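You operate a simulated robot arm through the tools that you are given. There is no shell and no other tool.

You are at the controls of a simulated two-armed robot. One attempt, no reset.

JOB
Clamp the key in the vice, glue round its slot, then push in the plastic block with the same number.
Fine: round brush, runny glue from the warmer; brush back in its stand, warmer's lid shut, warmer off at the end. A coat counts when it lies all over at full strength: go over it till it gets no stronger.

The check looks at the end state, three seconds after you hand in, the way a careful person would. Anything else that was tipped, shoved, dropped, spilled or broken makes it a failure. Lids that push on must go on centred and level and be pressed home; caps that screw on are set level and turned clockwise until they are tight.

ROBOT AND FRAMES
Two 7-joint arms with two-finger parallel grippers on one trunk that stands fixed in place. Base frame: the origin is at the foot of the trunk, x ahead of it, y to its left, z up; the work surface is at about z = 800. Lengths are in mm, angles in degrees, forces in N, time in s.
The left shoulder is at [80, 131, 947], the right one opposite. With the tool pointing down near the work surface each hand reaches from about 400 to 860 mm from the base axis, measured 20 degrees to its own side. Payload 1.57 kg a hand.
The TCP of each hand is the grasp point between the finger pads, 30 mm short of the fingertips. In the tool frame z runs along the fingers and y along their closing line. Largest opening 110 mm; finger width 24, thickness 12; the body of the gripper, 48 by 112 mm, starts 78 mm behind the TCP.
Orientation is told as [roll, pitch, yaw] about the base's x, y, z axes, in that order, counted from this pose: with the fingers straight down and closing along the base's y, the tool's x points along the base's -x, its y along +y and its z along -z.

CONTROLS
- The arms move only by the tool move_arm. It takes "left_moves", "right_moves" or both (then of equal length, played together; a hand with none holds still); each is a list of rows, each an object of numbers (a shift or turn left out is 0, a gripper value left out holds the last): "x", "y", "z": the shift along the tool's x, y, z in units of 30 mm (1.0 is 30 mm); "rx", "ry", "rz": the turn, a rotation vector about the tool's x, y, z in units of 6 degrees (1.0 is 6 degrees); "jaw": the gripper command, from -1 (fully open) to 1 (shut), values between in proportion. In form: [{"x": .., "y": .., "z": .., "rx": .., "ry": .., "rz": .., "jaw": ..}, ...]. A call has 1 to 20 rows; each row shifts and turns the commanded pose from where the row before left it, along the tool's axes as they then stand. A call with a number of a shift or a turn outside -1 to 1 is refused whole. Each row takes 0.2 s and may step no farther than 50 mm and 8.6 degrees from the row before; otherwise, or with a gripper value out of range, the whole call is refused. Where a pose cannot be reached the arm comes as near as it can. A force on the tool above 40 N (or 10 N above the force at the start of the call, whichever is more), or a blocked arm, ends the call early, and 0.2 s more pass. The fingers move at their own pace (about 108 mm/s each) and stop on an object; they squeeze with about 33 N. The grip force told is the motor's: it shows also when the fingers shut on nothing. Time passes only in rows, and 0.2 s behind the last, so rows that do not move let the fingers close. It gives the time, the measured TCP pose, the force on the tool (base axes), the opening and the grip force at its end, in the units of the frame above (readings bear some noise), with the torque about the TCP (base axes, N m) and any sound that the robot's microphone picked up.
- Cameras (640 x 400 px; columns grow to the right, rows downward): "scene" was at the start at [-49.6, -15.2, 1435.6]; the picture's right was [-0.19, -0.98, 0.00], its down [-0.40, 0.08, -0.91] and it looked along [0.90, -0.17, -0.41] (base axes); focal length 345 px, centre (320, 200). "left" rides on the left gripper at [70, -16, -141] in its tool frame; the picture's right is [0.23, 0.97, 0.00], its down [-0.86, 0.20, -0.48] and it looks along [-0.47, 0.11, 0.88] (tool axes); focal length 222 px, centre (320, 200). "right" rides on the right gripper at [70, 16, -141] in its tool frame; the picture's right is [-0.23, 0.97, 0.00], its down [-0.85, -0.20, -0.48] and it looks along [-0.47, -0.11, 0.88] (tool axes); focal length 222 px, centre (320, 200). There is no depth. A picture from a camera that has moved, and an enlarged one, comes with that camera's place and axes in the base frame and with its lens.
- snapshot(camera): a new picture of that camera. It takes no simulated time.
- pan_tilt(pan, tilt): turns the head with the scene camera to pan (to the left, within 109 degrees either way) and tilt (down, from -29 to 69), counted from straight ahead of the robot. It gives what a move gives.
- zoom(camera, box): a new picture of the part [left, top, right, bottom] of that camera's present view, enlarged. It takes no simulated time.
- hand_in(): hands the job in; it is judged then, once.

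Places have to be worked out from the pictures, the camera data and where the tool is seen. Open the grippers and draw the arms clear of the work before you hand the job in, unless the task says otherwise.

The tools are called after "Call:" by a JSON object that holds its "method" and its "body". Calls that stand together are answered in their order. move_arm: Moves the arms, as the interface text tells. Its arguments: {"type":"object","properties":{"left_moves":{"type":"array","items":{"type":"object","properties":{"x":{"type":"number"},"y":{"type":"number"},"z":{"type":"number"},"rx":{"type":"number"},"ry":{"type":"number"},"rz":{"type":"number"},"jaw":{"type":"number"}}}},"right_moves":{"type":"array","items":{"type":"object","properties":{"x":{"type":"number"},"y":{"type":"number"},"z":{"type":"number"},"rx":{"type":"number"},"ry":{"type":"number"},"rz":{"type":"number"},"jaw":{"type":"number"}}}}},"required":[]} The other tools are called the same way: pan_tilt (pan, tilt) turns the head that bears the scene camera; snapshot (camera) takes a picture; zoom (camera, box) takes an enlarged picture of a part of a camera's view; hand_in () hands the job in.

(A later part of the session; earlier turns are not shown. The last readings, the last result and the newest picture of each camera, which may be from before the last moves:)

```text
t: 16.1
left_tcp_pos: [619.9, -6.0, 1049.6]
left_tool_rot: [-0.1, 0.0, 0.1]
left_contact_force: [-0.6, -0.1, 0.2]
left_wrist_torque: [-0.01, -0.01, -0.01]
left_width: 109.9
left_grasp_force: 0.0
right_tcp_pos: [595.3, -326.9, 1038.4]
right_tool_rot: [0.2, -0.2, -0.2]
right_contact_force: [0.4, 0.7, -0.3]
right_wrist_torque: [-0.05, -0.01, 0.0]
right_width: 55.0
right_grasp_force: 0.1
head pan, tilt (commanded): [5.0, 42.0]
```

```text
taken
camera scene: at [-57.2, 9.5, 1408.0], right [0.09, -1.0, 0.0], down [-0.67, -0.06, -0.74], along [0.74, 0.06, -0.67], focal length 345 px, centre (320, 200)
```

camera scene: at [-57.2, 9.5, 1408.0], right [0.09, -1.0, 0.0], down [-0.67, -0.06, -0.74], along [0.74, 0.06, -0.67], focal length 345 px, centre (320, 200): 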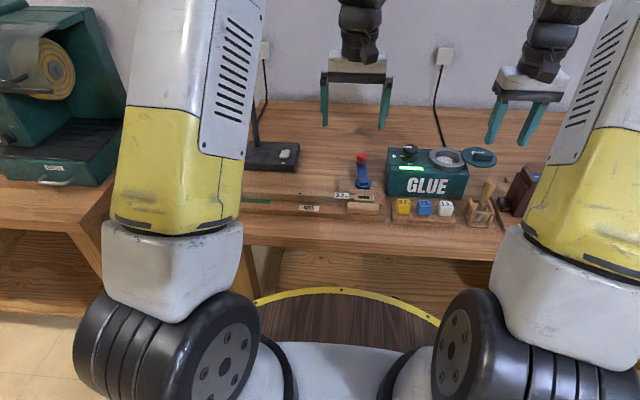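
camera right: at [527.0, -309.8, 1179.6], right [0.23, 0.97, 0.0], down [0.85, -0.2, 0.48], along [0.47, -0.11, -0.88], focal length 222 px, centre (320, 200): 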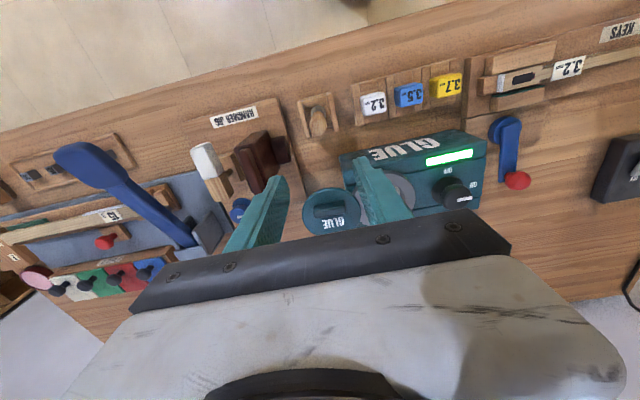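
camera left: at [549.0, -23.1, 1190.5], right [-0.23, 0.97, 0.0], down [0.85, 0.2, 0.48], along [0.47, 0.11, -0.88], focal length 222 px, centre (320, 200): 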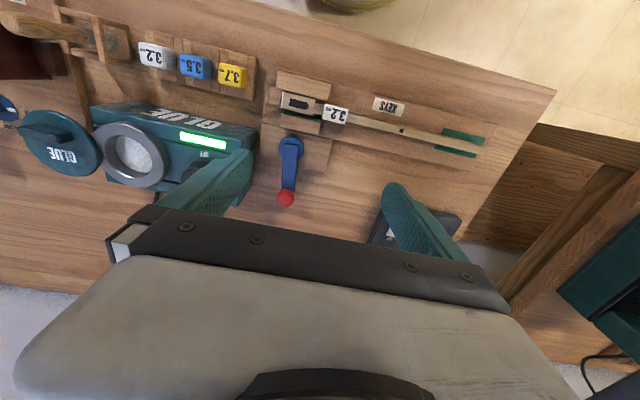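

Call:
{"method": "zoom", "body": {"camera": "left", "box": [265, 65, 345, 135]}}

Call:
{"method": "zoom", "body": {"camera": "left", "box": [285, 90, 315, 115]}}

Call:
{"method": "zoom", "body": {"camera": "right", "box": [280, 80, 480, 220]}}

Call:
{"method": "zoom", "body": {"camera": "left", "box": [10, 90, 170, 190]}}

Call:
{"method": "zoom", "body": {"camera": "right", "box": [290, 85, 350, 145]}}

```text
5.71 times, centred on (305, 100) of left
camera zoom: at [549.0, -23.1, 1190.5], right [-0.23, 0.97, 0.0], down [0.85, 0.2, 0.48], along [0.47, 0.11, -0.88], focal length 1269 px, centre (406, 771)
```

zoom: 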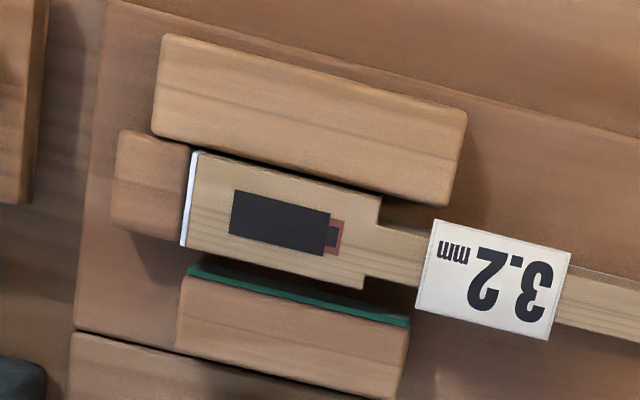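

```text
16.00 times, centred on (300, 102) of left
camera zoom: at [549.0, -23.1, 1190.5], right [-0.23, 0.97, 0.0], down [0.85, 0.2, 0.48], along [0.47, 0.11, -0.88], focal length 3554 px, centre (640, 1760)
```

zoom: 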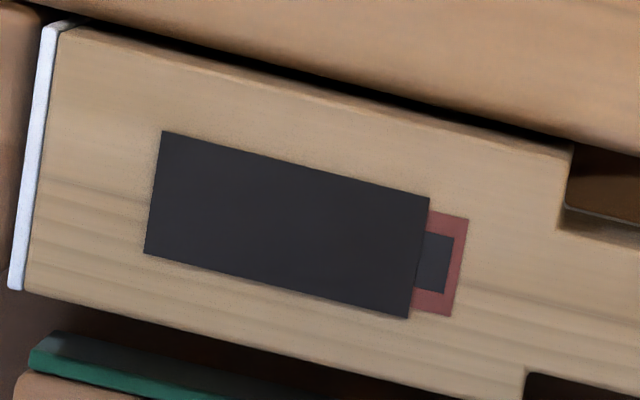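

```text
2.86 times, centred on (380, 150) of right
camera zoom: at [527.0, -309.8, 1179.6], right [0.23, 0.97, 0.0], down [0.85, -0.2, 0.48], along [0.47, -0.11, -0.88], focal length 635 px, centre (149, 343)
```

zoom: 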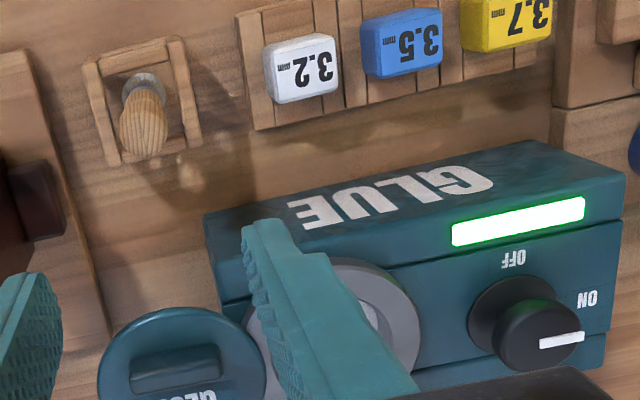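

```text
4.00 times, centred on (90, 140) of left
camera zoom: at [549.0, -23.1, 1190.5], right [-0.23, 0.97, 0.0], down [0.85, 0.2, 0.48], along [0.47, 0.11, -0.88], focal length 888 px, centre (1240, 440)
```

zoom: 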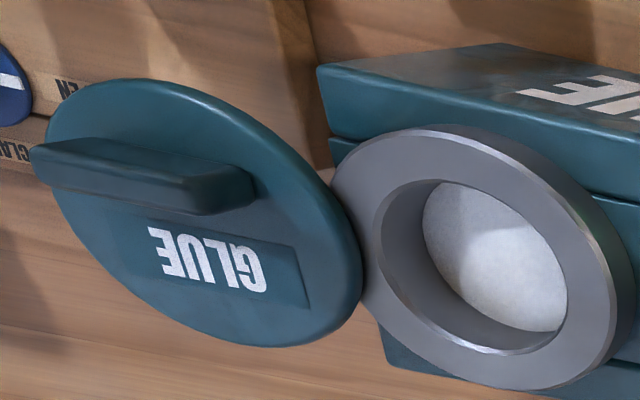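

```text
6.67 times, centred on (320, 115) of right
camera zoom: at [527.0, -309.8, 1179.6], right [0.23, 0.97, 0.0], down [0.85, -0.2, 0.48], along [0.47, -0.11, -0.88], focal length 1481 px, centre (320, 767)
```

zoom: 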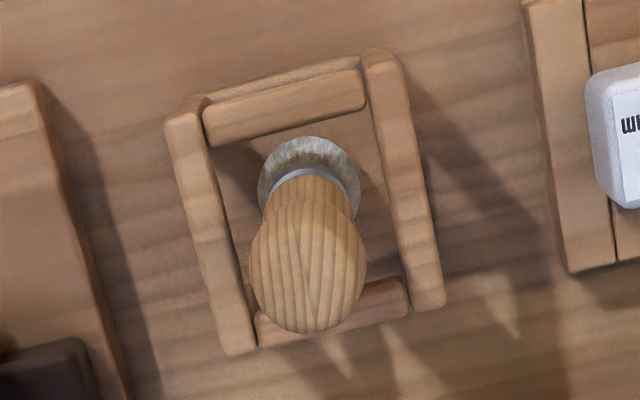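

The vice lever's ball is at about (733, -39, 861) on a pivot near (651, -46). The warmer blocks it on the right, so it must swing left (counter-clockwise). I'll bring the left hand over the ball with a 60 mm opening.

Call:
{"method": "move_arm", "body": {"left_moves": [{"x": -0.942, "y": -0.275, "z": 0.75, "jaw": -0.09}, {"x": -0.942, "y": -0.275, "z": 0.75}, {"x": -0.942, "y": -0.275, "z": 0.75}, {"x": -0.942, "y": -0.275, "z": 0.75}, {"z": 0.7}, {"z": 0}]}}

Call:
{"method": "snapshot", "body": {"camera": "left"}}

Call:
{"method": "zoom", "body": {"camera": "scene", "box": [320, 110, 420, 200]}}

```text
t: 17.5
left_tcp_pos: [731.9, -40.8, 938.2]
left_tool_rot: [-0.1, 0.0, 0.0]
left_contact_force: [0.4, 0.2, 0.4]
left_wrist_torque: [-0.04, -0.01, 0.01]
left_width: 60.0
left_grasp_force: 0.1
right_tcp_pos: [596.0, -326.7, 1038.4]
right_tool_rot: [0.3, -0.1, -0.3]
right_contact_force: [0.3, 0.5, -0.4]
right_wrist_torque: [0.0, 0.0, 0.01]
right_width: 54.9
right_grasp_force: 0.0
head pan, tilt (commanded): [5.0, 42.0]
```

```text
taken
camera left: at [661.9, -56.9, 1078.9], right [-0.23, 0.97, 0.0], down [0.86, 0.2, 0.48], along [0.47, 0.11, -0.88], focal length 222 px, centre (320, 200)
```

left: 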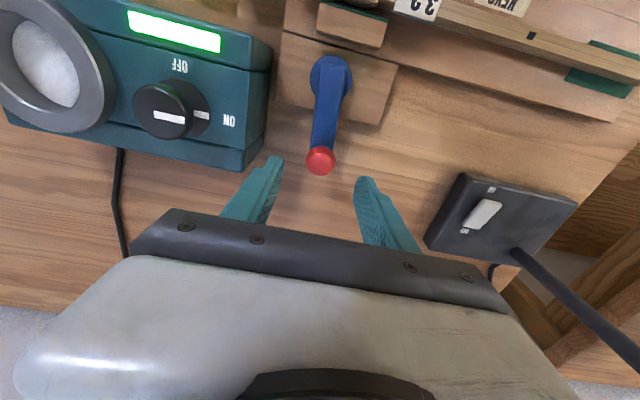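

```text
4.44 times, centred on (370, 155) of scene
camera zoom: at [-56.9, 9.1, 1408.0], right [0.09, -1.0, 0.0], down [-0.67, -0.06, -0.74], along [0.74, 0.06, -0.67], focal length 1531 px, centre (98, 400)
```

zoom: 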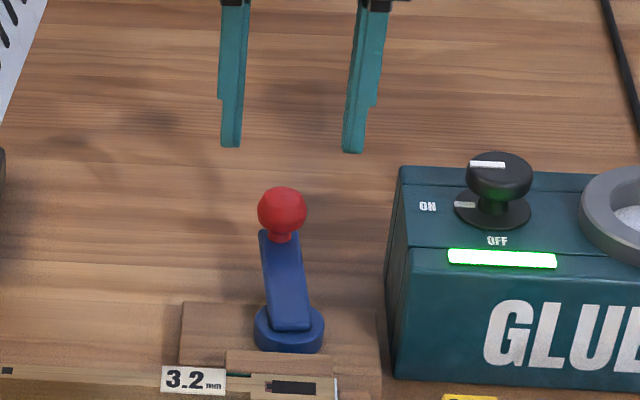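

The ball sits at (732, -39), between the fingers. I'll go down to TCP z≈868 and cage the ball with a 34 mm opening.

Call:
{"method": "move_arm", "body": {"left_moves": [{"y": 0.04, "z": 0.8}, {"z": 0.8}, {"z": 0.73}, {"jaw": 0.38}, {"z": 0}]}}

Call:
{"method": "zoom", "body": {"camera": "left", "box": [220, 80, 420, 230]}}

Call:
{"method": "zoom", "body": {"camera": "scene", "box": [320, 110, 420, 200]}}

```text
t: 18.7
left_tcp_pos: [731.9, -37.9, 866.8]
left_tool_rot: [-0.1, 0.0, 0.0]
left_contact_force: [-0.3, -0.5, -0.1]
left_wrist_torque: [0.03, -0.01, -0.03]
left_width: 34.2
left_grasp_force: 0.1
right_tcp_pos: [596.4, -328.1, 1038.6]
right_tool_rot: [0.2, -0.2, -0.2]
right_contact_force: [-0.3, 0.2, 0.7]
right_wrist_torque: [0.0, 0.0, 0.04]
right_width: 55.1
right_grasp_force: 0.1
head pan, tilt (commanded): [5.0, 42.0]
```

```text
2.67 times, centred on (320, 155) of left
camera zoom: at [661.3, -55.7, 1009.0], right [-0.23, 0.97, 0.0], down [0.86, 0.2, 0.48], along [0.47, 0.11, -0.88], focal length 592 px, centre (320, 320)
```

zoom: 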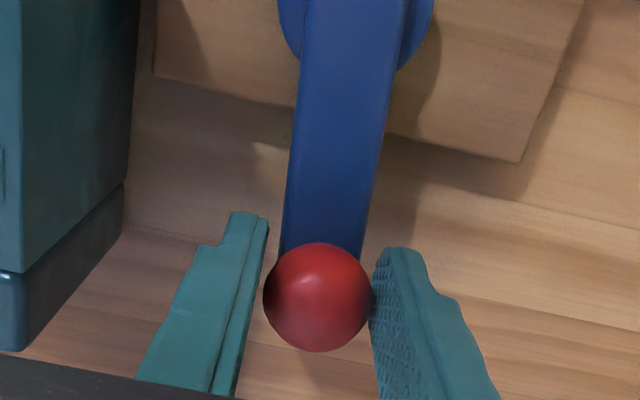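

```text
4.44 times, centred on (370, 155) of scene
camera zoom: at [-56.9, 9.1, 1408.0], right [0.09, -1.0, 0.0], down [-0.67, -0.06, -0.74], along [0.74, 0.06, -0.67], focal length 1531 px, centre (98, 400)
```

zoom: 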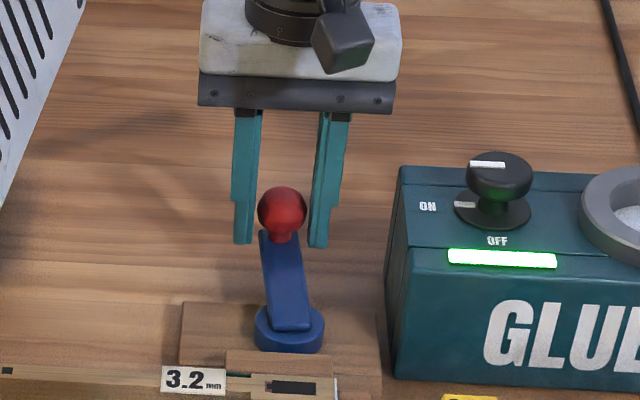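

The ball is caged. Now I'll swing it counter-clockwise about the pivot in an arc, turning the hand with it, and watch the force.

Call:
{"method": "move_arm", "body": {"left_moves": [{"x": 0.04, "y": 0.283, "rz": -1}, {"x": 0.04, "y": 0.283, "rz": -1}, {"x": 0.04, "y": 0.283, "rz": -1}, {"x": 0.04, "y": 0.283, "rz": -1}, {"x": 0.04, "y": 0.283, "rz": -1}, {"x": 0.04, "y": 0.283, "rz": -1}]}}

Call:
{"method": "snapshot", "body": {"camera": "left"}}

Call:
{"method": "zoom", "body": {"camera": "scene", "box": [320, 110, 420, 210]}}

```text
t: 20.1
left_tcp_pos: [714.1, 7.8, 867.8]
left_tool_rot: [0.0, 0.0, 36.0]
left_contact_force: [0.5, -0.2, -0.5]
left_wrist_torque: [0.01, 0.01, 0.04]
left_width: 34.2
left_grasp_force: 0.1
right_tcp_pos: [597.6, -328.3, 1038.4]
right_tool_rot: [0.2, -0.2, -0.3]
right_contact_force: [-0.8, 0.7, 1.1]
right_wrist_torque: [-0.03, -0.04, -0.02]
right_width: 54.9
right_grasp_force: 0.1
head pan, tilt (commanded): [5.0, 42.0]
```

```text
taken
camera left: at [665.2, -46.9, 1009.2], right [-0.76, 0.65, 0.0], down [0.57, 0.66, 0.48], along [0.31, 0.36, -0.88], focal length 222 px, centre (320, 200)
```

left: 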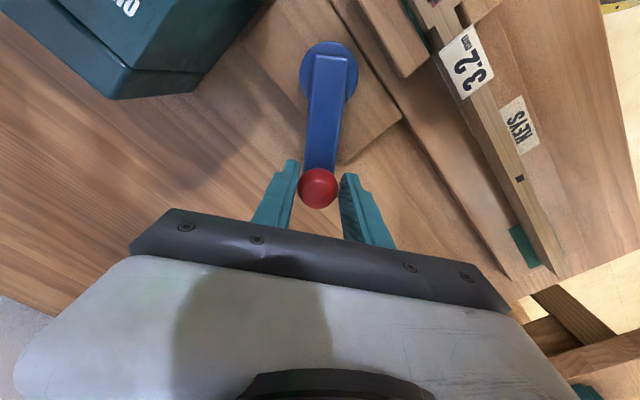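

```text
4.00 times, centred on (370, 160) of scene
camera zoom: at [-56.9, 9.1, 1408.0], right [0.09, -1.0, 0.0], down [-0.67, -0.06, -0.74], along [0.74, 0.06, -0.67], focal length 1378 px, centre (120, 360)
```

zoom: 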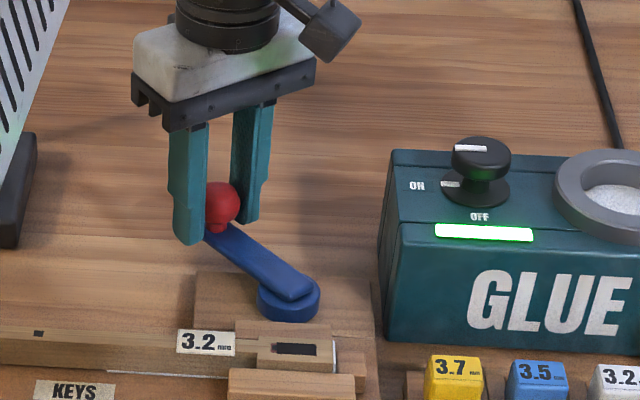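

The lever swings freely with no resistance yet, and the jaw is starting to approach the key. I'll continue the arc.

Call:
{"method": "move_arm", "body": {"left_moves": [{"x": 0.04, "y": 0.283, "rz": -1}, {"x": 0.04, "y": 0.283, "rz": -1}, {"x": 0.04, "y": 0.283, "rz": -1}, {"x": 0.04, "y": 0.283, "rz": -1}, {"x": 0.04, "y": 0.283, "rz": -1}]}}

Call:
{"method": "zoom", "body": {"camera": "scene", "box": [320, 110, 420, 210]}}

Call:
{"method": "zoom", "body": {"camera": "scene", "box": [336, 180, 384, 210]}}

```text
t: 21.3
left_tcp_pos: [678.1, 31.9, 869.1]
left_tool_rot: [0.0, 0.0, 66.0]
left_contact_force: [0.0, 0.3, 0.4]
left_wrist_torque: [-0.05, -0.04, 0.0]
left_width: 34.4
left_grasp_force: 0.4
right_tcp_pos: [595.6, -327.9, 1037.8]
right_tool_rot: [0.2, -0.2, -0.3]
right_contact_force: [0.5, 0.7, 1.4]
right_wrist_torque: [0.02, 0.0, -0.01]
right_width: 55.1
right_grasp_force: 0.0
head pan, tilt (commanded): [5.0, 42.0]
```

```text
4.00 times, centred on (370, 160) of scene
camera zoom: at [-56.9, 9.1, 1408.0], right [0.09, -1.0, 0.0], down [-0.67, -0.06, -0.74], along [0.74, 0.06, -0.67], focal length 1378 px, centre (120, 360)
```

zoom: 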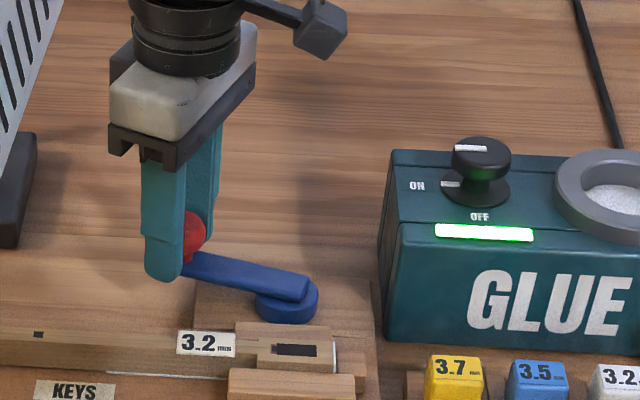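

```text
13.33 times, centred on (360, 195) of scene
camera zoom: at [-56.9, 9.1, 1408.0], right [0.09, -1.0, 0.0], down [-0.67, -0.06, -0.74], along [0.74, 0.06, -0.67], focal length 4594 px, centre (-213, 267)
```

zoom: 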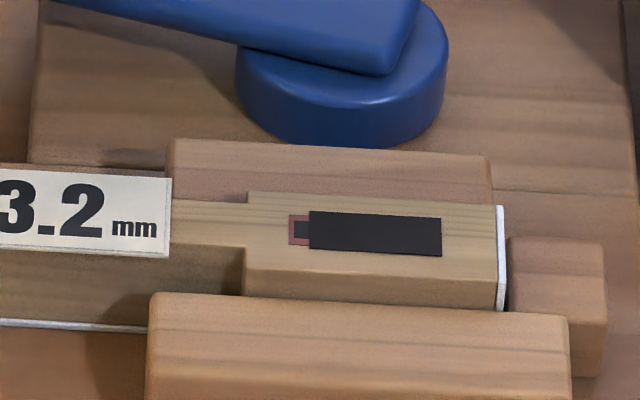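

The jaw has nearly closed the gap on the key. I'll continue the last part of the swing.

Call:
{"method": "move_arm", "body": {"left_moves": [{"x": 0.04, "y": 0.283, "rz": -1}, {"x": 0.04, "y": 0.283, "rz": -1}, {"x": 0.04, "y": 0.283, "rz": -1}, {"x": 0.04, "y": 0.283, "rz": -1}]}}

Call:
{"method": "zoom", "body": {"camera": "scene", "box": [320, 110, 420, 210]}}

Call:
{"method": "zoom", "body": {"camera": "scene", "box": [336, 180, 384, 210]}}

```text
t: 22.3
left_tcp_pos: [648.8, 33.0, 869.9]
left_tool_rot: [-0.5, 0.2, 89.8]
left_contact_force: [29.8, -15.2, -3.8]
left_wrist_torque: [-0.16, -0.2, -0.45]
left_width: 60.8
left_grasp_force: 15.1
right_tcp_pos: [597.1, -327.0, 1036.0]
right_tool_rot: [0.2, -0.2, -0.2]
right_contact_force: [0.0, 0.0, 0.0]
right_wrist_torque: [0.04, 0.0, 0.02]
right_width: 55.1
right_grasp_force: 0.1
head pan, tilt (commanded): [5.0, 42.0]
```

```text
4.00 times, centred on (370, 160) of scene
camera zoom: at [-55.3, 8.6, 1408.1], right [0.09, -1.0, 0.0], down [-0.67, -0.06, -0.74], along [0.74, 0.06, -0.67], focal length 1378 px, centre (120, 360)
```

zoom: 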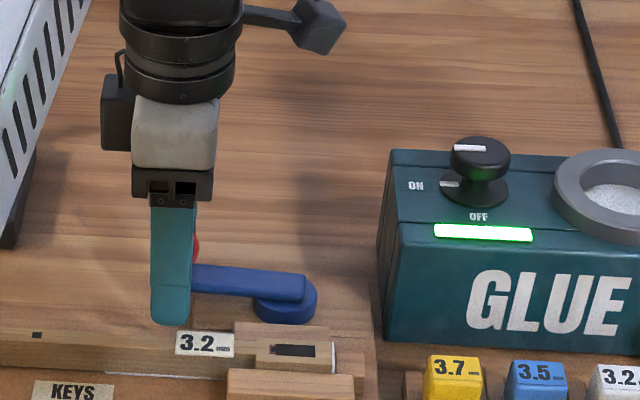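

```text
13.33 times, centred on (360, 195) of scene
camera zoom: at [-55.3, 8.6, 1408.1], right [0.09, -1.0, 0.0], down [-0.67, -0.06, -0.74], along [0.74, 0.06, -0.67], focal length 4594 px, centre (-213, 267)
```

zoom: 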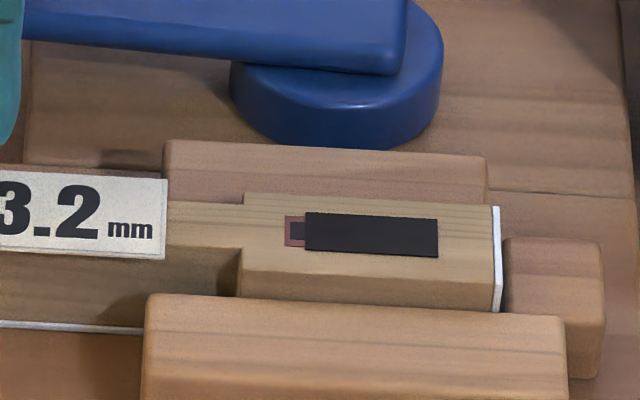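

There's real resistance now (30 N) and the fingers were pried open, so the cam is biting. I'll look at the lever angle in the left camera.

Call:
{"method": "snapshot", "body": {"camera": "left"}}

Call:
{"method": "zoom", "body": {"camera": "right", "box": [460, 40, 580, 200]}}

```text
taken
camera left: at [661.9, -37.4, 1011.2], right [-0.97, -0.23, -0.01], down [-0.2, 0.86, 0.47], along [-0.1, 0.46, -0.88], focal length 222 px, centre (320, 200)
```

left: 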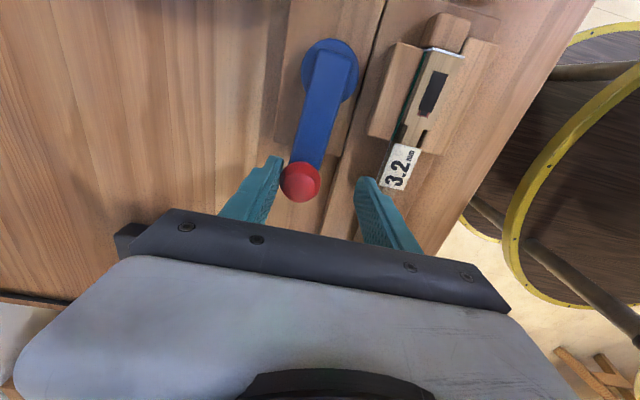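

```text
2.50 times, centred on (520, 120) of right
camera zoom: at [528.6, -311.1, 1178.7], right [0.23, 0.97, 0.0], down [0.85, -0.21, 0.48], along [0.47, -0.11, -0.88], focal length 555 px, centre (-180, 400)
```

zoom: 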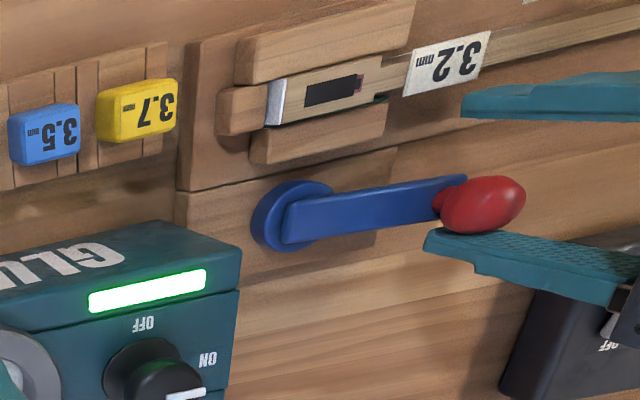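

The ball is at about (662, 30), so the lever is near 82° and the near finger is close to the key's paper label. I'll close the jaw on the ball, which moves that finger away from the key, then see how far the lever goes.

Call:
{"method": "move_arm", "body": {"left_moves": [{"z": -0.1, "jaw": 1}, {"z": 0}, {"z": 0}]}}

Call:
{"method": "snapshot", "body": {"camera": "left"}}

Call:
{"method": "zoom", "body": {"camera": "right", "box": [460, 40, 580, 200]}}

```text
t: 22.7
left_tcp_pos: [660.4, 35.6, 872.6]
left_tool_rot: [-2.0, 0.1, 90.2]
left_contact_force: [75.9, -12.7, -35.4]
left_wrist_torque: [-1.04, -1.87, -0.3]
left_width: 38.9
left_grasp_force: 31.7
right_tcp_pos: [598.2, -327.3, 1035.7]
right_tool_rot: [0.1, 0.0, -0.3]
right_contact_force: [0.5, -0.7, 0.2]
right_wrist_torque: [0.0, 0.02, -0.04]
right_width: 54.9
right_grasp_force: 0.1
head pan, tilt (commanded): [5.0, 42.0]
stopped in row 1 (left hand): the force on the tool passed its limit at 50 N (the readings are from after the stop); the commanded pose is now the measured one
```

```text
taken
camera left: at [669.4, -34.4, 1014.7], right [-0.97, -0.23, -0.04], down [-0.22, 0.86, 0.47], along [-0.08, 0.46, -0.88], focal length 222 px, centre (320, 200)
```

left: 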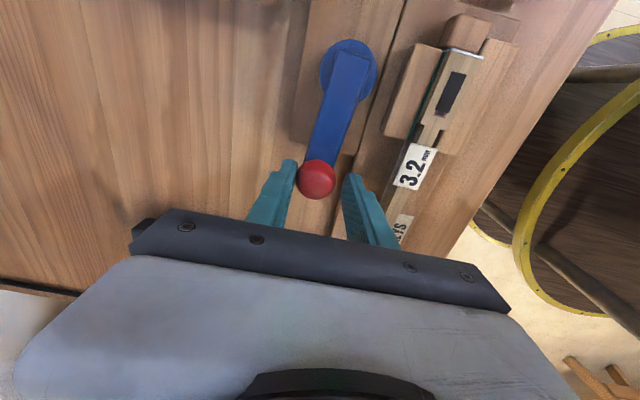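

```text
2.50 times, centred on (520, 120) of right
camera zoom: at [530.5, -310.1, 1178.1], right [0.23, 0.97, 0.0], down [0.85, -0.21, 0.48], along [0.47, -0.11, -0.88], focal length 555 px, centre (-180, 400)
```

zoom: 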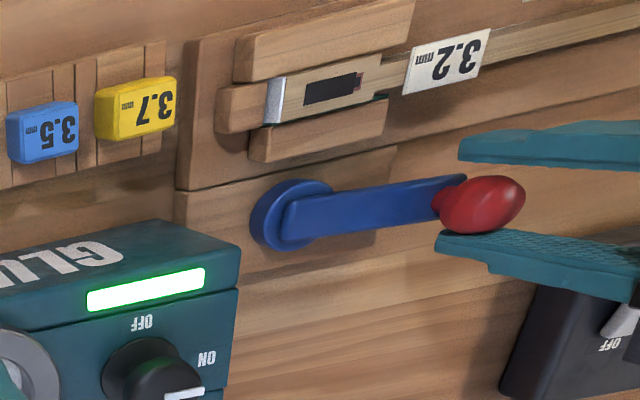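

The lever resisted over 50 N without moving further and the jaw is against the key, so it's at the end of its travel and clamped. I'll release the ball and check that the lever stays.

Call:
{"method": "move_arm", "body": {"left_moves": [{"jaw": 0.2}, {"z": 0}, {"z": 0}]}}

Call:
{"method": "snapshot", "body": {"camera": "left"}}

Call:
{"method": "zoom", "body": {"camera": "scene", "box": [336, 180, 384, 210]}}

```text
t: 23.5
left_tcp_pos: [648.6, 36.5, 871.3]
left_tool_rot: [-0.7, 0.0, 90.0]
left_contact_force: [18.9, 1.5, 10.5]
left_wrist_torque: [-0.02, -0.51, 0.09]
left_width: 61.4
left_grasp_force: 10.1
right_tcp_pos: [595.9, -326.8, 1038.4]
right_tool_rot: [0.2, -0.1, -0.3]
right_contact_force: [-0.1, 0.1, -0.4]
right_wrist_torque: [-0.01, 0.02, 0.01]
right_width: 55.2
right_grasp_force: 0.1
head pan, tilt (commanded): [5.0, 42.0]
```

```text
taken
camera left: at [661.9, -34.5, 1012.8], right [-0.97, -0.23, -0.01], down [-0.21, 0.85, 0.48], along [-0.1, 0.47, -0.88], focal length 222 px, centre (320, 200)
```

left: 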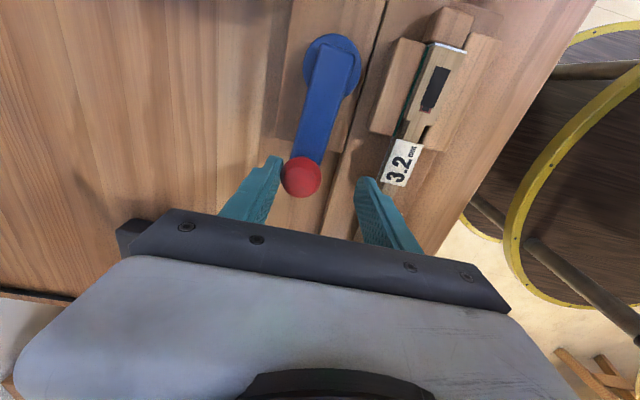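

```text
13.33 times, centred on (360, 195) of scene
camera zoom: at [-56.6, 9.2, 1408.0], right [0.09, -1.0, 0.0], down [-0.67, -0.06, -0.74], along [0.74, 0.06, -0.67], focal length 4594 px, centre (-213, 267)
```

zoom: 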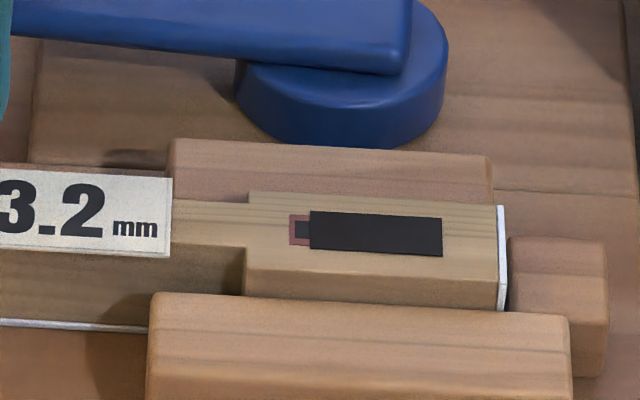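

Call:
{"method": "zoom", "body": {"camera": "left", "box": [270, 0, 490, 190]}}

Call:
{"method": "zoom", "body": {"camera": "left", "box": [395, 20, 475, 140]}}

Call:
{"method": "zoom", "body": {"camera": "right", "box": [480, 55, 560, 105]}}

```text
2.11 times, centred on (380, 95) of left
camera zoom: at [661.9, -34.5, 1012.8], right [-0.97, -0.23, -0.01], down [-0.21, 0.85, 0.48], along [-0.1, 0.47, -0.88], focal length 468 px, centre (194, 421)
```

zoom: 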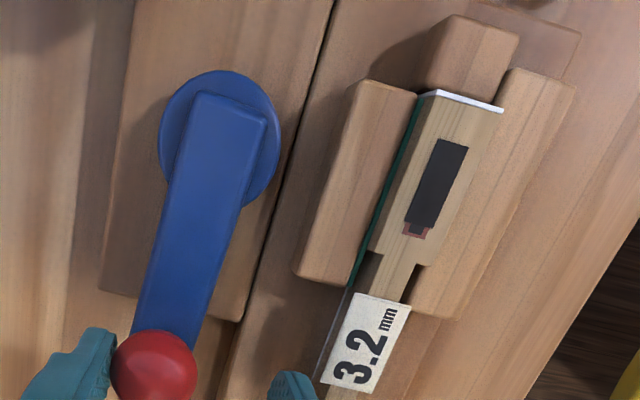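

```text
3.33 times, centred on (435, 80) of left
camera zoom: at [661.9, -34.5, 1012.8], right [-0.97, -0.23, -0.01], down [-0.21, 0.85, 0.48], along [-0.1, 0.47, -0.88], focal length 740 px, centre (-63, 600)
```

zoom: 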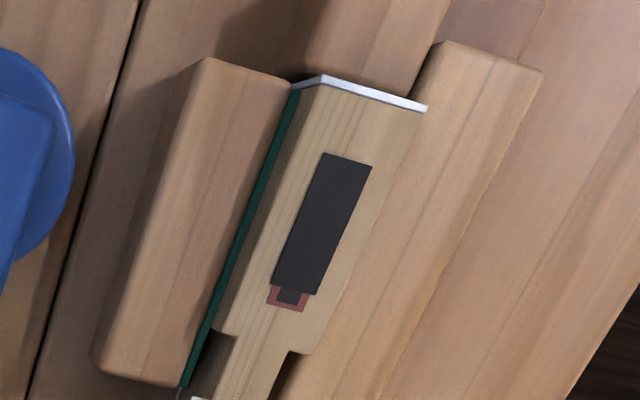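

```text
8.00 times, centred on (520, 80) of right
camera zoom: at [527.6, -310.1, 1179.2], right [0.23, 0.97, 0.0], down [0.85, -0.21, 0.48], along [0.47, -0.11, -0.88], focal length 1777 px, centre (-1280, 1160)
```

zoom: 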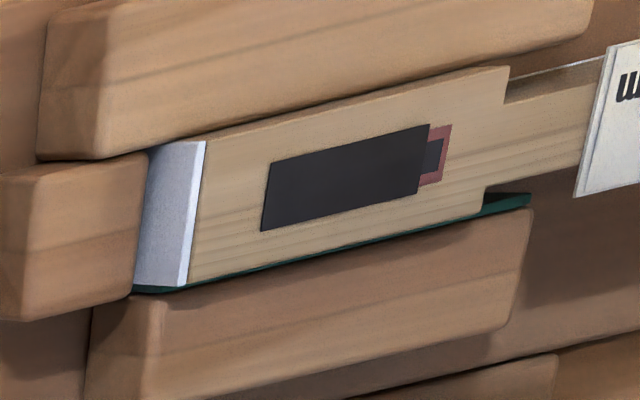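

The key sits snug between the front jaw, the green-felted rear jaw and the stop, so it's clamped. I'll back the left hand off the ball, rise, and rotate it back.

Call:
{"method": "move_arm", "body": {"left_moves": [{"y": -0.4, "jaw": -0.1}, {"z": -0.6}, {"z": -1}, {"z": -1}, {"z": -1}, {"rz": 1}, {"rz": 1}, {"rz": 1}, {"rz": 1}, {"rz": 1}, {"rz": 1}, {"rz": 1}, {"rz": 1}, {"rz": 1}, {"rz": 1}, {"rz": 1}, {"rz": 1}, {"rz": 1}, {"rz": 1}, {"rz": 1}]}}

Call:
{"method": "snapshot", "body": {"camera": "scene"}}

Call:
{"method": "zoom", "body": {"camera": "scene", "box": [320, 110, 420, 210]}}

Call:
{"method": "zoom", "body": {"camera": "right", "box": [280, 70, 480, 230]}}

```text
t: 27.7
left_tcp_pos: [658.5, 35.0, 979.4]
left_tool_rot: [0.0, -0.7, -0.1]
left_contact_force: [-0.2, -0.1, 0.8]
left_wrist_torque: [-0.05, 0.0, 0.01]
left_width: 60.7
left_grasp_force: 0.0
right_tcp_pos: [595.3, -325.9, 1036.9]
right_tool_rot: [0.2, -0.2, -0.3]
right_contact_force: [0.6, 0.3, 0.4]
right_wrist_torque: [-0.04, 0.03, 0.0]
right_width: 54.8
right_grasp_force: 0.1
head pan, tilt (commanded): [5.0, 42.0]
```

```text
taken
camera scene: at [-57.0, 9.1, 1408.0], right [0.09, -1.0, 0.0], down [-0.67, -0.06, -0.74], along [0.74, 0.06, -0.67], focal length 345 px, centre (320, 200)
```

scene: 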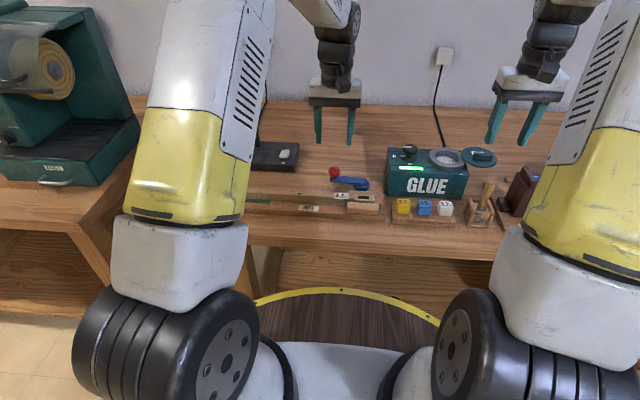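

```text
4.00 times, centred on (370, 160) of scene
camera zoom: at [-57.0, 9.1, 1408.0], right [0.09, -1.0, 0.0], down [-0.67, -0.06, -0.74], along [0.74, 0.06, -0.67], focal length 1378 px, centre (120, 360)
```

zoom: 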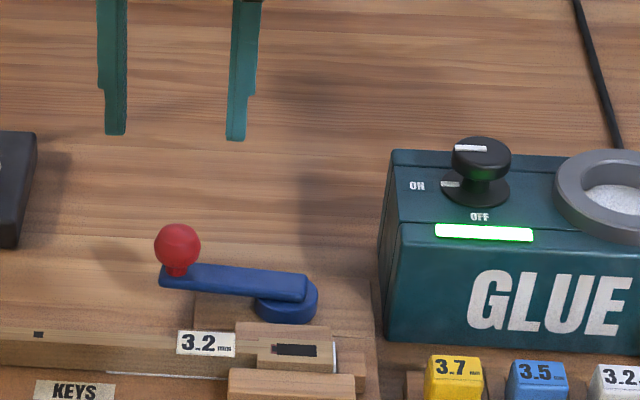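

```text
2.50 times, centred on (380, 150) of right
camera zoom: at [527.3, -310.2, 1179.4], right [0.23, 0.97, 0.0], down [0.85, -0.21, 0.48], along [0.47, -0.11, -0.88], focal length 555 px, centre (170, 325)
```

zoom: 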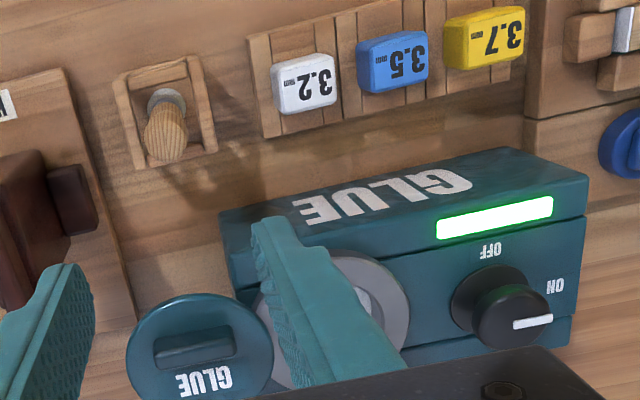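

The lever stays clamped. I'll park the left hand back and up with the jaw shut, well clear of the magnifier frame at about (531, 263, 1130), so its camera can watch the vice. Meanwhile I'll bring the right hand down for a closer look at the brush and lid.

Call:
{"method": "move_arm", "body": {"left_moves": [{"x": 0.867, "y": 0.104, "z": -0.921}, {"x": 0.867, "y": 0.104, "z": -0.921}, {"x": 0.867, "y": 0.104, "z": -0.921}, {"x": 0.867, "y": 0.104, "z": -0.921, "jaw": 1}, {"x": 0.867, "y": 0.104, "z": -0.921}, {"x": 0.867, "y": 0.104, "z": -0.921}, {"x": 0.867, "y": 0.104, "z": -0.921}, {"x": 0.867, "y": 0.104, "z": -0.921}]}}

Call:
{"method": "snapshot", "body": {"camera": "left"}}

Call:
{"method": "zoom", "body": {"camera": "scene", "box": [430, 146, 500, 186]}}

Call:
{"method": "zoom", "body": {"camera": "scene", "box": [456, 170, 506, 240]}}

```text
t: 29.5
left_tcp_pos: [447.2, 59.7, 1196.4]
left_tool_rot: [0.0, -0.5, 0.1]
left_contact_force: [0.0, 0.5, -0.2]
left_wrist_torque: [-0.02, 0.01, 0.03]
left_width: 0.0
left_grasp_force: 21.9
right_tcp_pos: [596.1, -326.3, 1037.3]
right_tool_rot: [0.3, -0.1, -0.3]
right_contact_force: [-0.6, 0.3, 0.4]
right_wrist_torque: [-0.01, 0.03, 0.0]
right_width: 55.1
right_grasp_force: 0.0
head pan, tilt (commanded): [5.0, 42.0]
```

```text
taken
camera left: at [375.1, 43.0, 1338.1], right [-0.23, 0.97, 0.0], down [0.85, 0.2, 0.49], along [0.47, 0.11, -0.87], focal length 222 px, centre (320, 200)
```

left: 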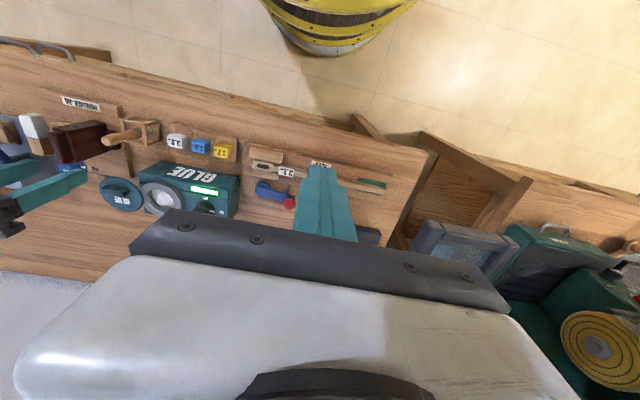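

```text
9.14 times, centred on (465, 166) of scene
camera zoom: at [-56.6, 9.1, 1408.0], right [0.09, -1.0, 0.0], down [-0.67, -0.06, -0.74], along [0.74, 0.06, -0.67], focal length 3150 px, centre (-1006, 511)
```

zoom: 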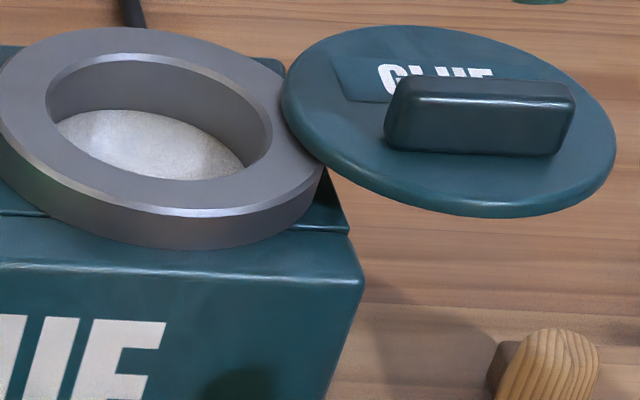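

```text
5.71 times, centred on (481, 205) of scene
camera zoom: at [-56.6, 9.1, 1408.0], right [0.09, -1.0, 0.0], down [-0.67, -0.06, -0.74], along [0.74, 0.06, -0.67], focal length 1969 px, centre (-600, 171)
```

zoom: 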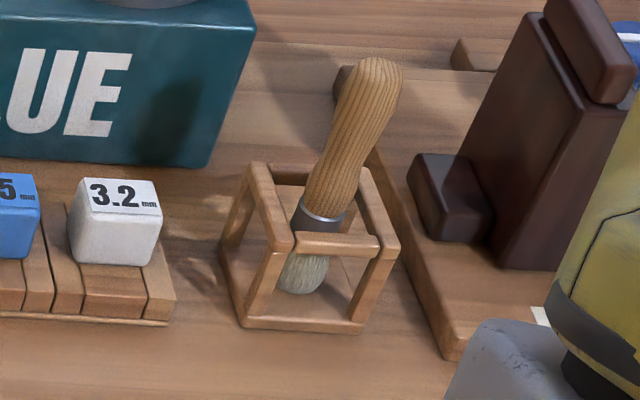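

Call:
{"method": "zoom", "body": {"camera": "left", "box": [90, 105, 190, 165]}}

Call:
{"method": "zoom", "body": {"camera": "left", "box": [130, 160, 240, 225]}}

Call:
{"method": "move_arm", "body": {"right_moves": [{"x": 0.23, "y": 0.04, "z": 0.4, "jaw": 0}, {"x": 0.23, "y": 0.04, "z": 0.4}, {"x": 0.23, "y": 0.04, "z": 0.4}]}}

Call:
{"method": "snapshot", "body": {"camera": "right"}}

Call:
{"method": "zoom", "body": {"camera": "right", "box": [240, 80, 400, 220]}}

```text
6.40 times, centred on (140, 135) of left
camera zoom: at [375.1, 43.0, 1338.1], right [-0.23, 0.97, 0.0], down [0.85, 0.2, 0.49], along [0.47, 0.11, -0.87], focal length 1422 px, centre (1472, 616)
```

zoom: 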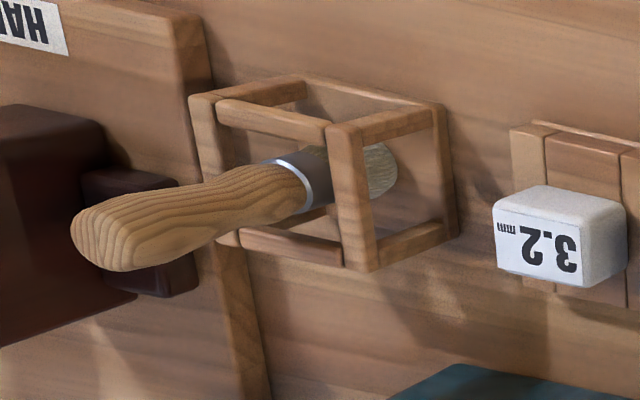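

```text
5.82 times, centred on (185, 192) of left
camera zoom: at [375.1, 43.0, 1338.1], right [-0.23, 0.97, 0.0], down [0.85, 0.2, 0.49], along [0.47, 0.11, -0.87], focal length 1292 px, centre (1106, 244)
```

zoom: 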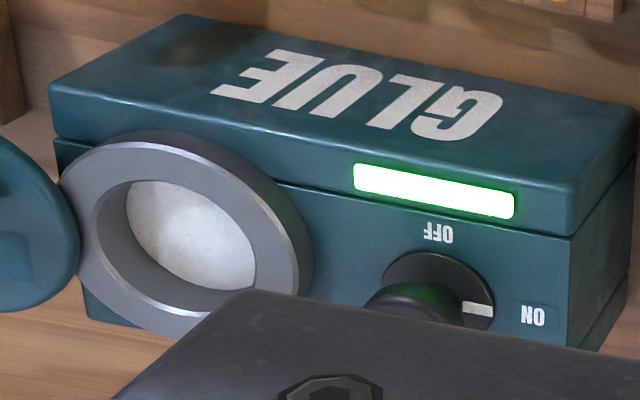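

```text
t: 30.3
left_tcp_pos: [447.0, 60.1, 1198.5]
left_tool_rot: [0.0, -0.7, 0.1]
left_contact_force: [-0.1, -0.5, -0.2]
left_wrist_torque: [0.01, 0.0, 0.0]
left_width: 0.0
left_grasp_force: 21.7
right_tcp_pos: [575.3, -322.8, 1002.4]
right_tool_rot: [0.2, -0.2, -0.3]
right_contact_force: [-0.6, -0.3, -0.6]
right_wrist_torque: [-0.04, 0.0, 0.02]
right_width: 55.1
right_grasp_force: 0.1
head pan, tilt (commanded): [5.0, 42.0]
```

```text
taken
camera right: at [506.7, -306.2, 1143.1], right [0.23, 0.97, 0.0], down [0.85, -0.21, 0.48], along [0.47, -0.11, -0.88], focal length 222 px, centre (320, 200)
```

right: 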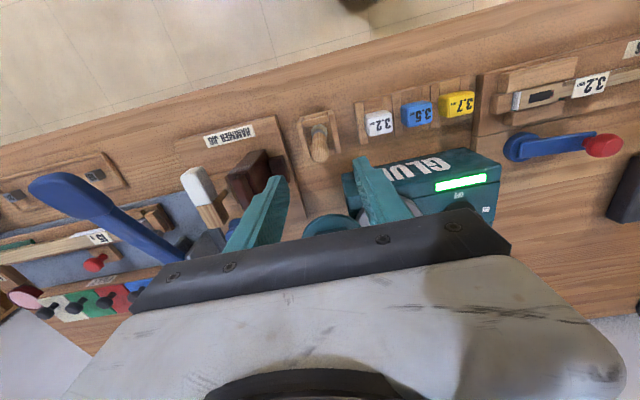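

```text
2.86 times, centred on (320, 150) of right
camera zoom: at [506.7, -306.2, 1143.1], right [0.23, 0.97, 0.0], down [0.85, -0.21, 0.48], along [0.47, -0.11, -0.88], focal length 635 px, centre (320, 343)
```

zoom: 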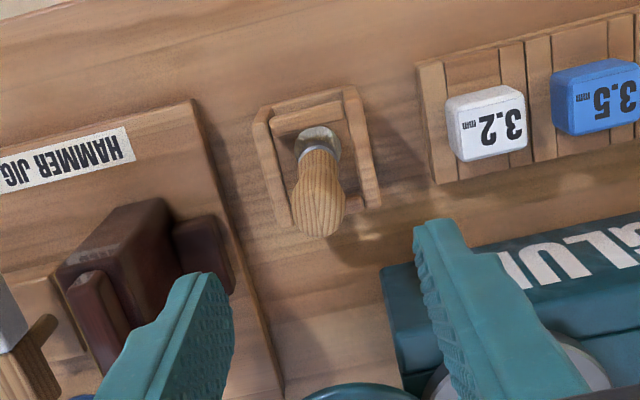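

The brush stands nearly upright, with its handle top at about (575, -323, 919) and bristles near (568, -319, 812). The glue still looks solid white. I'll descend over the handle with a 45 mm opening to TCP z≈894, keeping the fingertips above the stand's top bars.

Call:
{"method": "move_arm", "body": {"right_moves": [{"x": 0.07, "z": 0.9, "jaw": 0.18}, {"z": 0.9}, {"z": 0.9}, {"z": 0.9}, {"z": 0}]}}

Call:
{"method": "snapshot", "body": {"camera": "right"}}

Call:
{"method": "zoom", "body": {"camera": "scene", "box": [440, 110, 540, 240]}}

Call:
{"method": "zoom", "body": {"camera": "left", "box": [40, 80, 200, 200]}}

```text
t: 31.5
left_tcp_pos: [447.3, 60.1, 1198.4]
left_tool_rot: [0.1, -0.6, 0.1]
left_contact_force: [-0.8, 0.1, 0.3]
left_wrist_torque: [0.01, 0.0, -0.01]
left_width: 0.1
left_grasp_force: 21.0
right_tcp_pos: [573.5, -322.9, 893.5]
right_tool_rot: [0.3, -0.3, -0.4]
right_contact_force: [-0.1, 0.1, 0.1]
right_wrist_torque: [-0.04, -0.01, 0.01]
right_width: 45.0
right_grasp_force: 0.0
head pan, tilt (commanded): [5.0, 42.0]
```

```text
taken
camera right: at [504.8, -306.2, 1035.5], right [0.23, 0.97, 0.0], down [0.85, -0.21, 0.48], along [0.47, -0.11, -0.88], focal length 222 px, centre (320, 200)
```

right: 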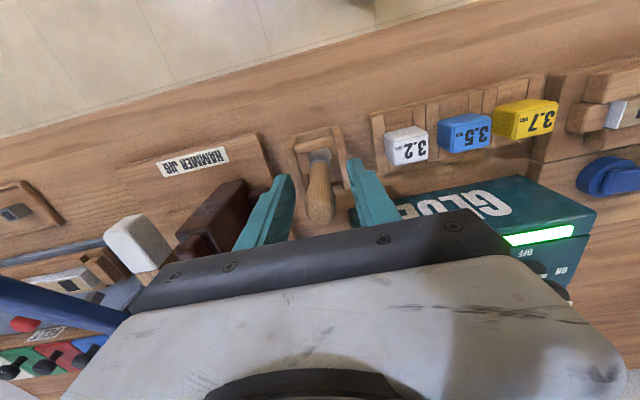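

```text
3.08 times, centred on (490, 175) of scene
camera zoom: at [-57.1, 9.2, 1408.0], right [0.09, -1.0, 0.0], down [-0.67, -0.06, -0.74], along [0.74, 0.06, -0.67], focal length 1060 px, centre (-203, 277)
```

zoom: 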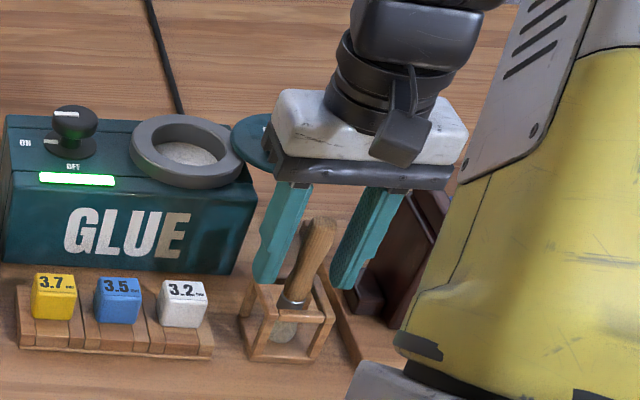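

```text
3.33 times, centred on (120, 140) of left
camera zoom: at [375.1, 42.9, 1338.1], right [-0.23, 0.97, 0.0], down [0.85, 0.2, 0.49], along [0.47, 0.11, -0.87], focal length 740 px, centre (987, 400)
```

zoom: 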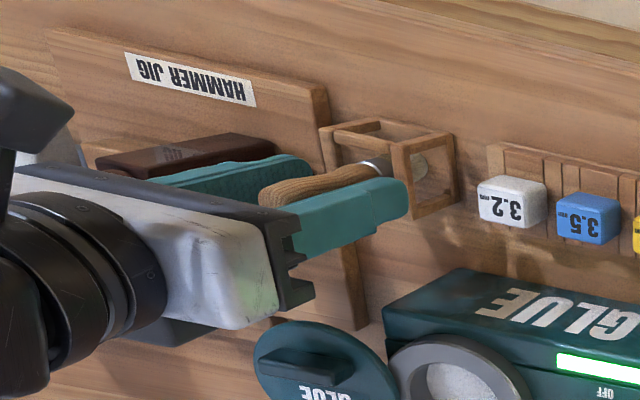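

Call:
{"method": "zoom", "body": {"camera": "scene", "box": [430, 146, 466, 170]}}

Call:
{"method": "move_arm", "body": {"right_moves": [{"jaw": 1}, {"z": 0}, {"z": 0}]}}

Call:
{"method": "zoom", "body": {"camera": "right", "box": [240, 110, 400, 250]}}

```text
16.00 times, centred on (448, 158) of scene
camera zoom: at [-57.1, 9.2, 1408.0], right [0.09, -1.0, 0.0], down [-0.67, -0.06, -0.74], along [0.74, 0.06, -0.67], focal length 5513 px, centre (-1728, 872)
```

zoom: 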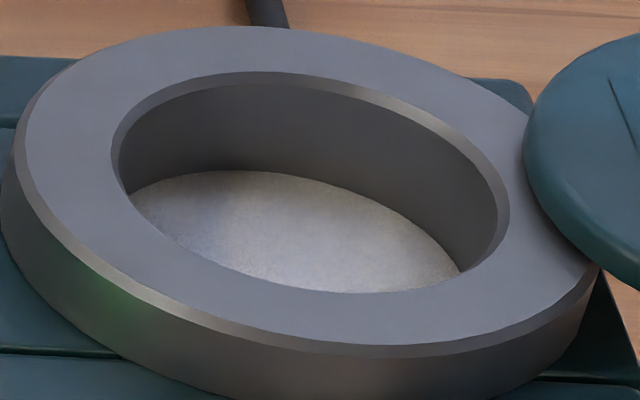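

```text
t: 32.3
left_tcp_pos: [448.2, 60.7, 1196.7]
left_tool_rot: [-0.1, -0.6, 0.1]
left_contact_force: [0.0, -0.4, 0.3]
left_wrist_torque: [0.02, -0.03, 0.0]
left_width: 0.1
left_grasp_force: 20.9
right_tcp_pos: [574.2, -322.8, 894.0]
right_tool_rot: [0.2, -0.2, -0.2]
right_contact_force: [0.2, -0.6, -0.1]
right_wrist_torque: [0.03, 0.0, 0.02]
right_width: 18.9
right_grasp_force: 33.2
head pan, tilt (commanded): [5.0, 42.0]
```

```text
2.86 times, centred on (320, 180) of right
camera zoom: at [504.8, -306.1, 1035.6], right [0.23, 0.97, 0.0], down [0.85, -0.21, 0.48], along [0.47, -0.11, -0.88], focal length 635 px, centre (320, 257)
```

zoom: 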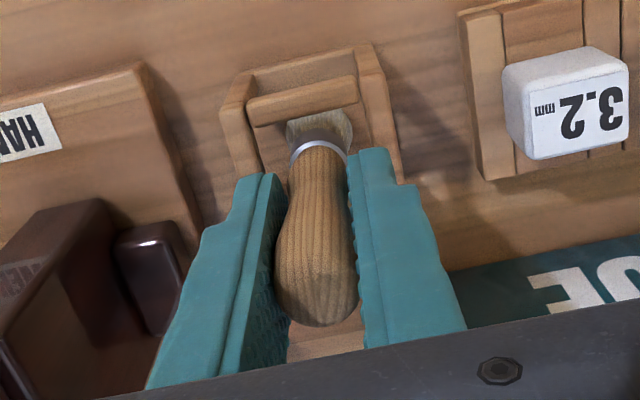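

The brush handle is gripped at 18.9 mm with no side forces; I note the return pose as TCP (574, -323, 894). The glue is dulling as it warms. I'll lift the brush straight up out of the stand.

Call:
{"method": "move_arm", "body": {"right_moves": [{"z": -0.5}, {"z": -0.9}, {"z": -0.9}, {"z": -0.9}, {"z": -0.5}]}}

Call:
{"method": "zoom", "body": {"camera": "right", "box": [240, 110, 400, 250]}}

Call:
{"method": "zoom", "body": {"camera": "scene", "box": [440, 90, 540, 230]}}

Call:
{"method": "zoom", "body": {"camera": "left", "box": [40, 80, 200, 200]}}

```text
t: 33.5
left_tcp_pos: [447.9, 60.2, 1197.0]
left_tool_rot: [0.0, -0.6, 0.1]
left_contact_force: [1.2, -0.4, 0.6]
left_wrist_torque: [0.03, 0.01, -0.02]
left_width: 0.0
left_grasp_force: 22.1
right_tcp_pos: [572.8, -322.6, 1004.8]
right_tool_rot: [0.2, -0.1, -0.3]
right_contact_force: [0.0, 0.1, -0.1]
right_wrist_torque: [0.01, 0.0, 0.01]
right_width: 19.1
right_grasp_force: 33.2
head pan, tilt (commanded): [5.0, 42.0]
```

```text
2.86 times, centred on (320, 180) of right
camera zoom: at [505.2, -306.7, 1146.0], right [0.23, 0.97, 0.0], down [0.85, -0.21, 0.48], along [0.47, -0.11, -0.88], focal length 635 px, centre (320, 257)
```

zoom: 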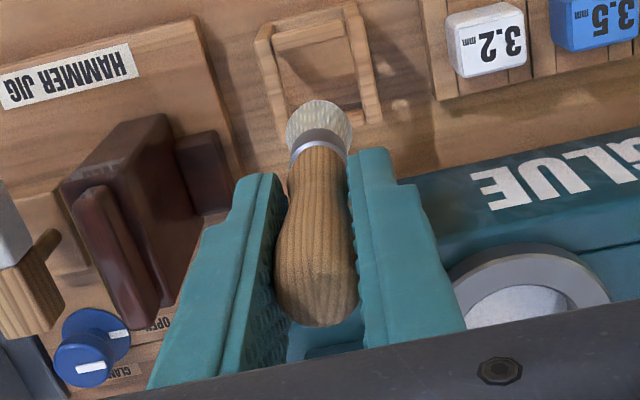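

```text
2.86 times, centred on (490, 160) of scene
camera zoom: at [-56.9, 9.1, 1408.0], right [0.09, -1.0, 0.0], down [-0.67, -0.06, -0.74], along [0.74, 0.06, -0.67], focal length 984 px, centre (-166, 314)
```

zoom: 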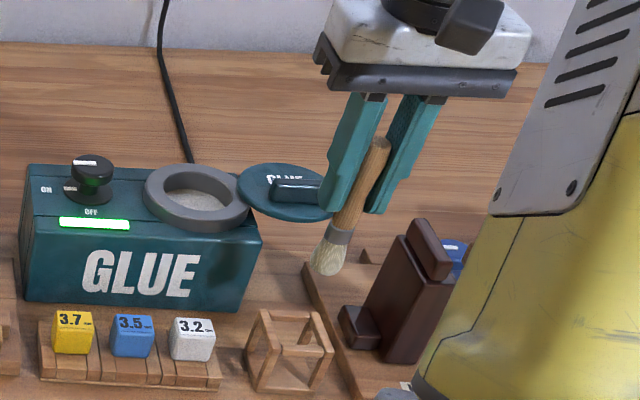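

```text
3.33 times, centred on (120, 140) of left
camera zoom: at [375.2, 42.9, 1338.0], right [-0.23, 0.97, 0.0], down [0.85, 0.2, 0.49], along [0.47, 0.11, -0.87], focal length 740 px, centre (987, 400)
```

zoom: 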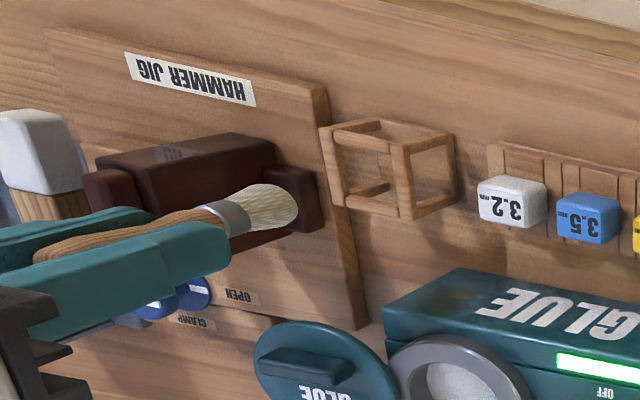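

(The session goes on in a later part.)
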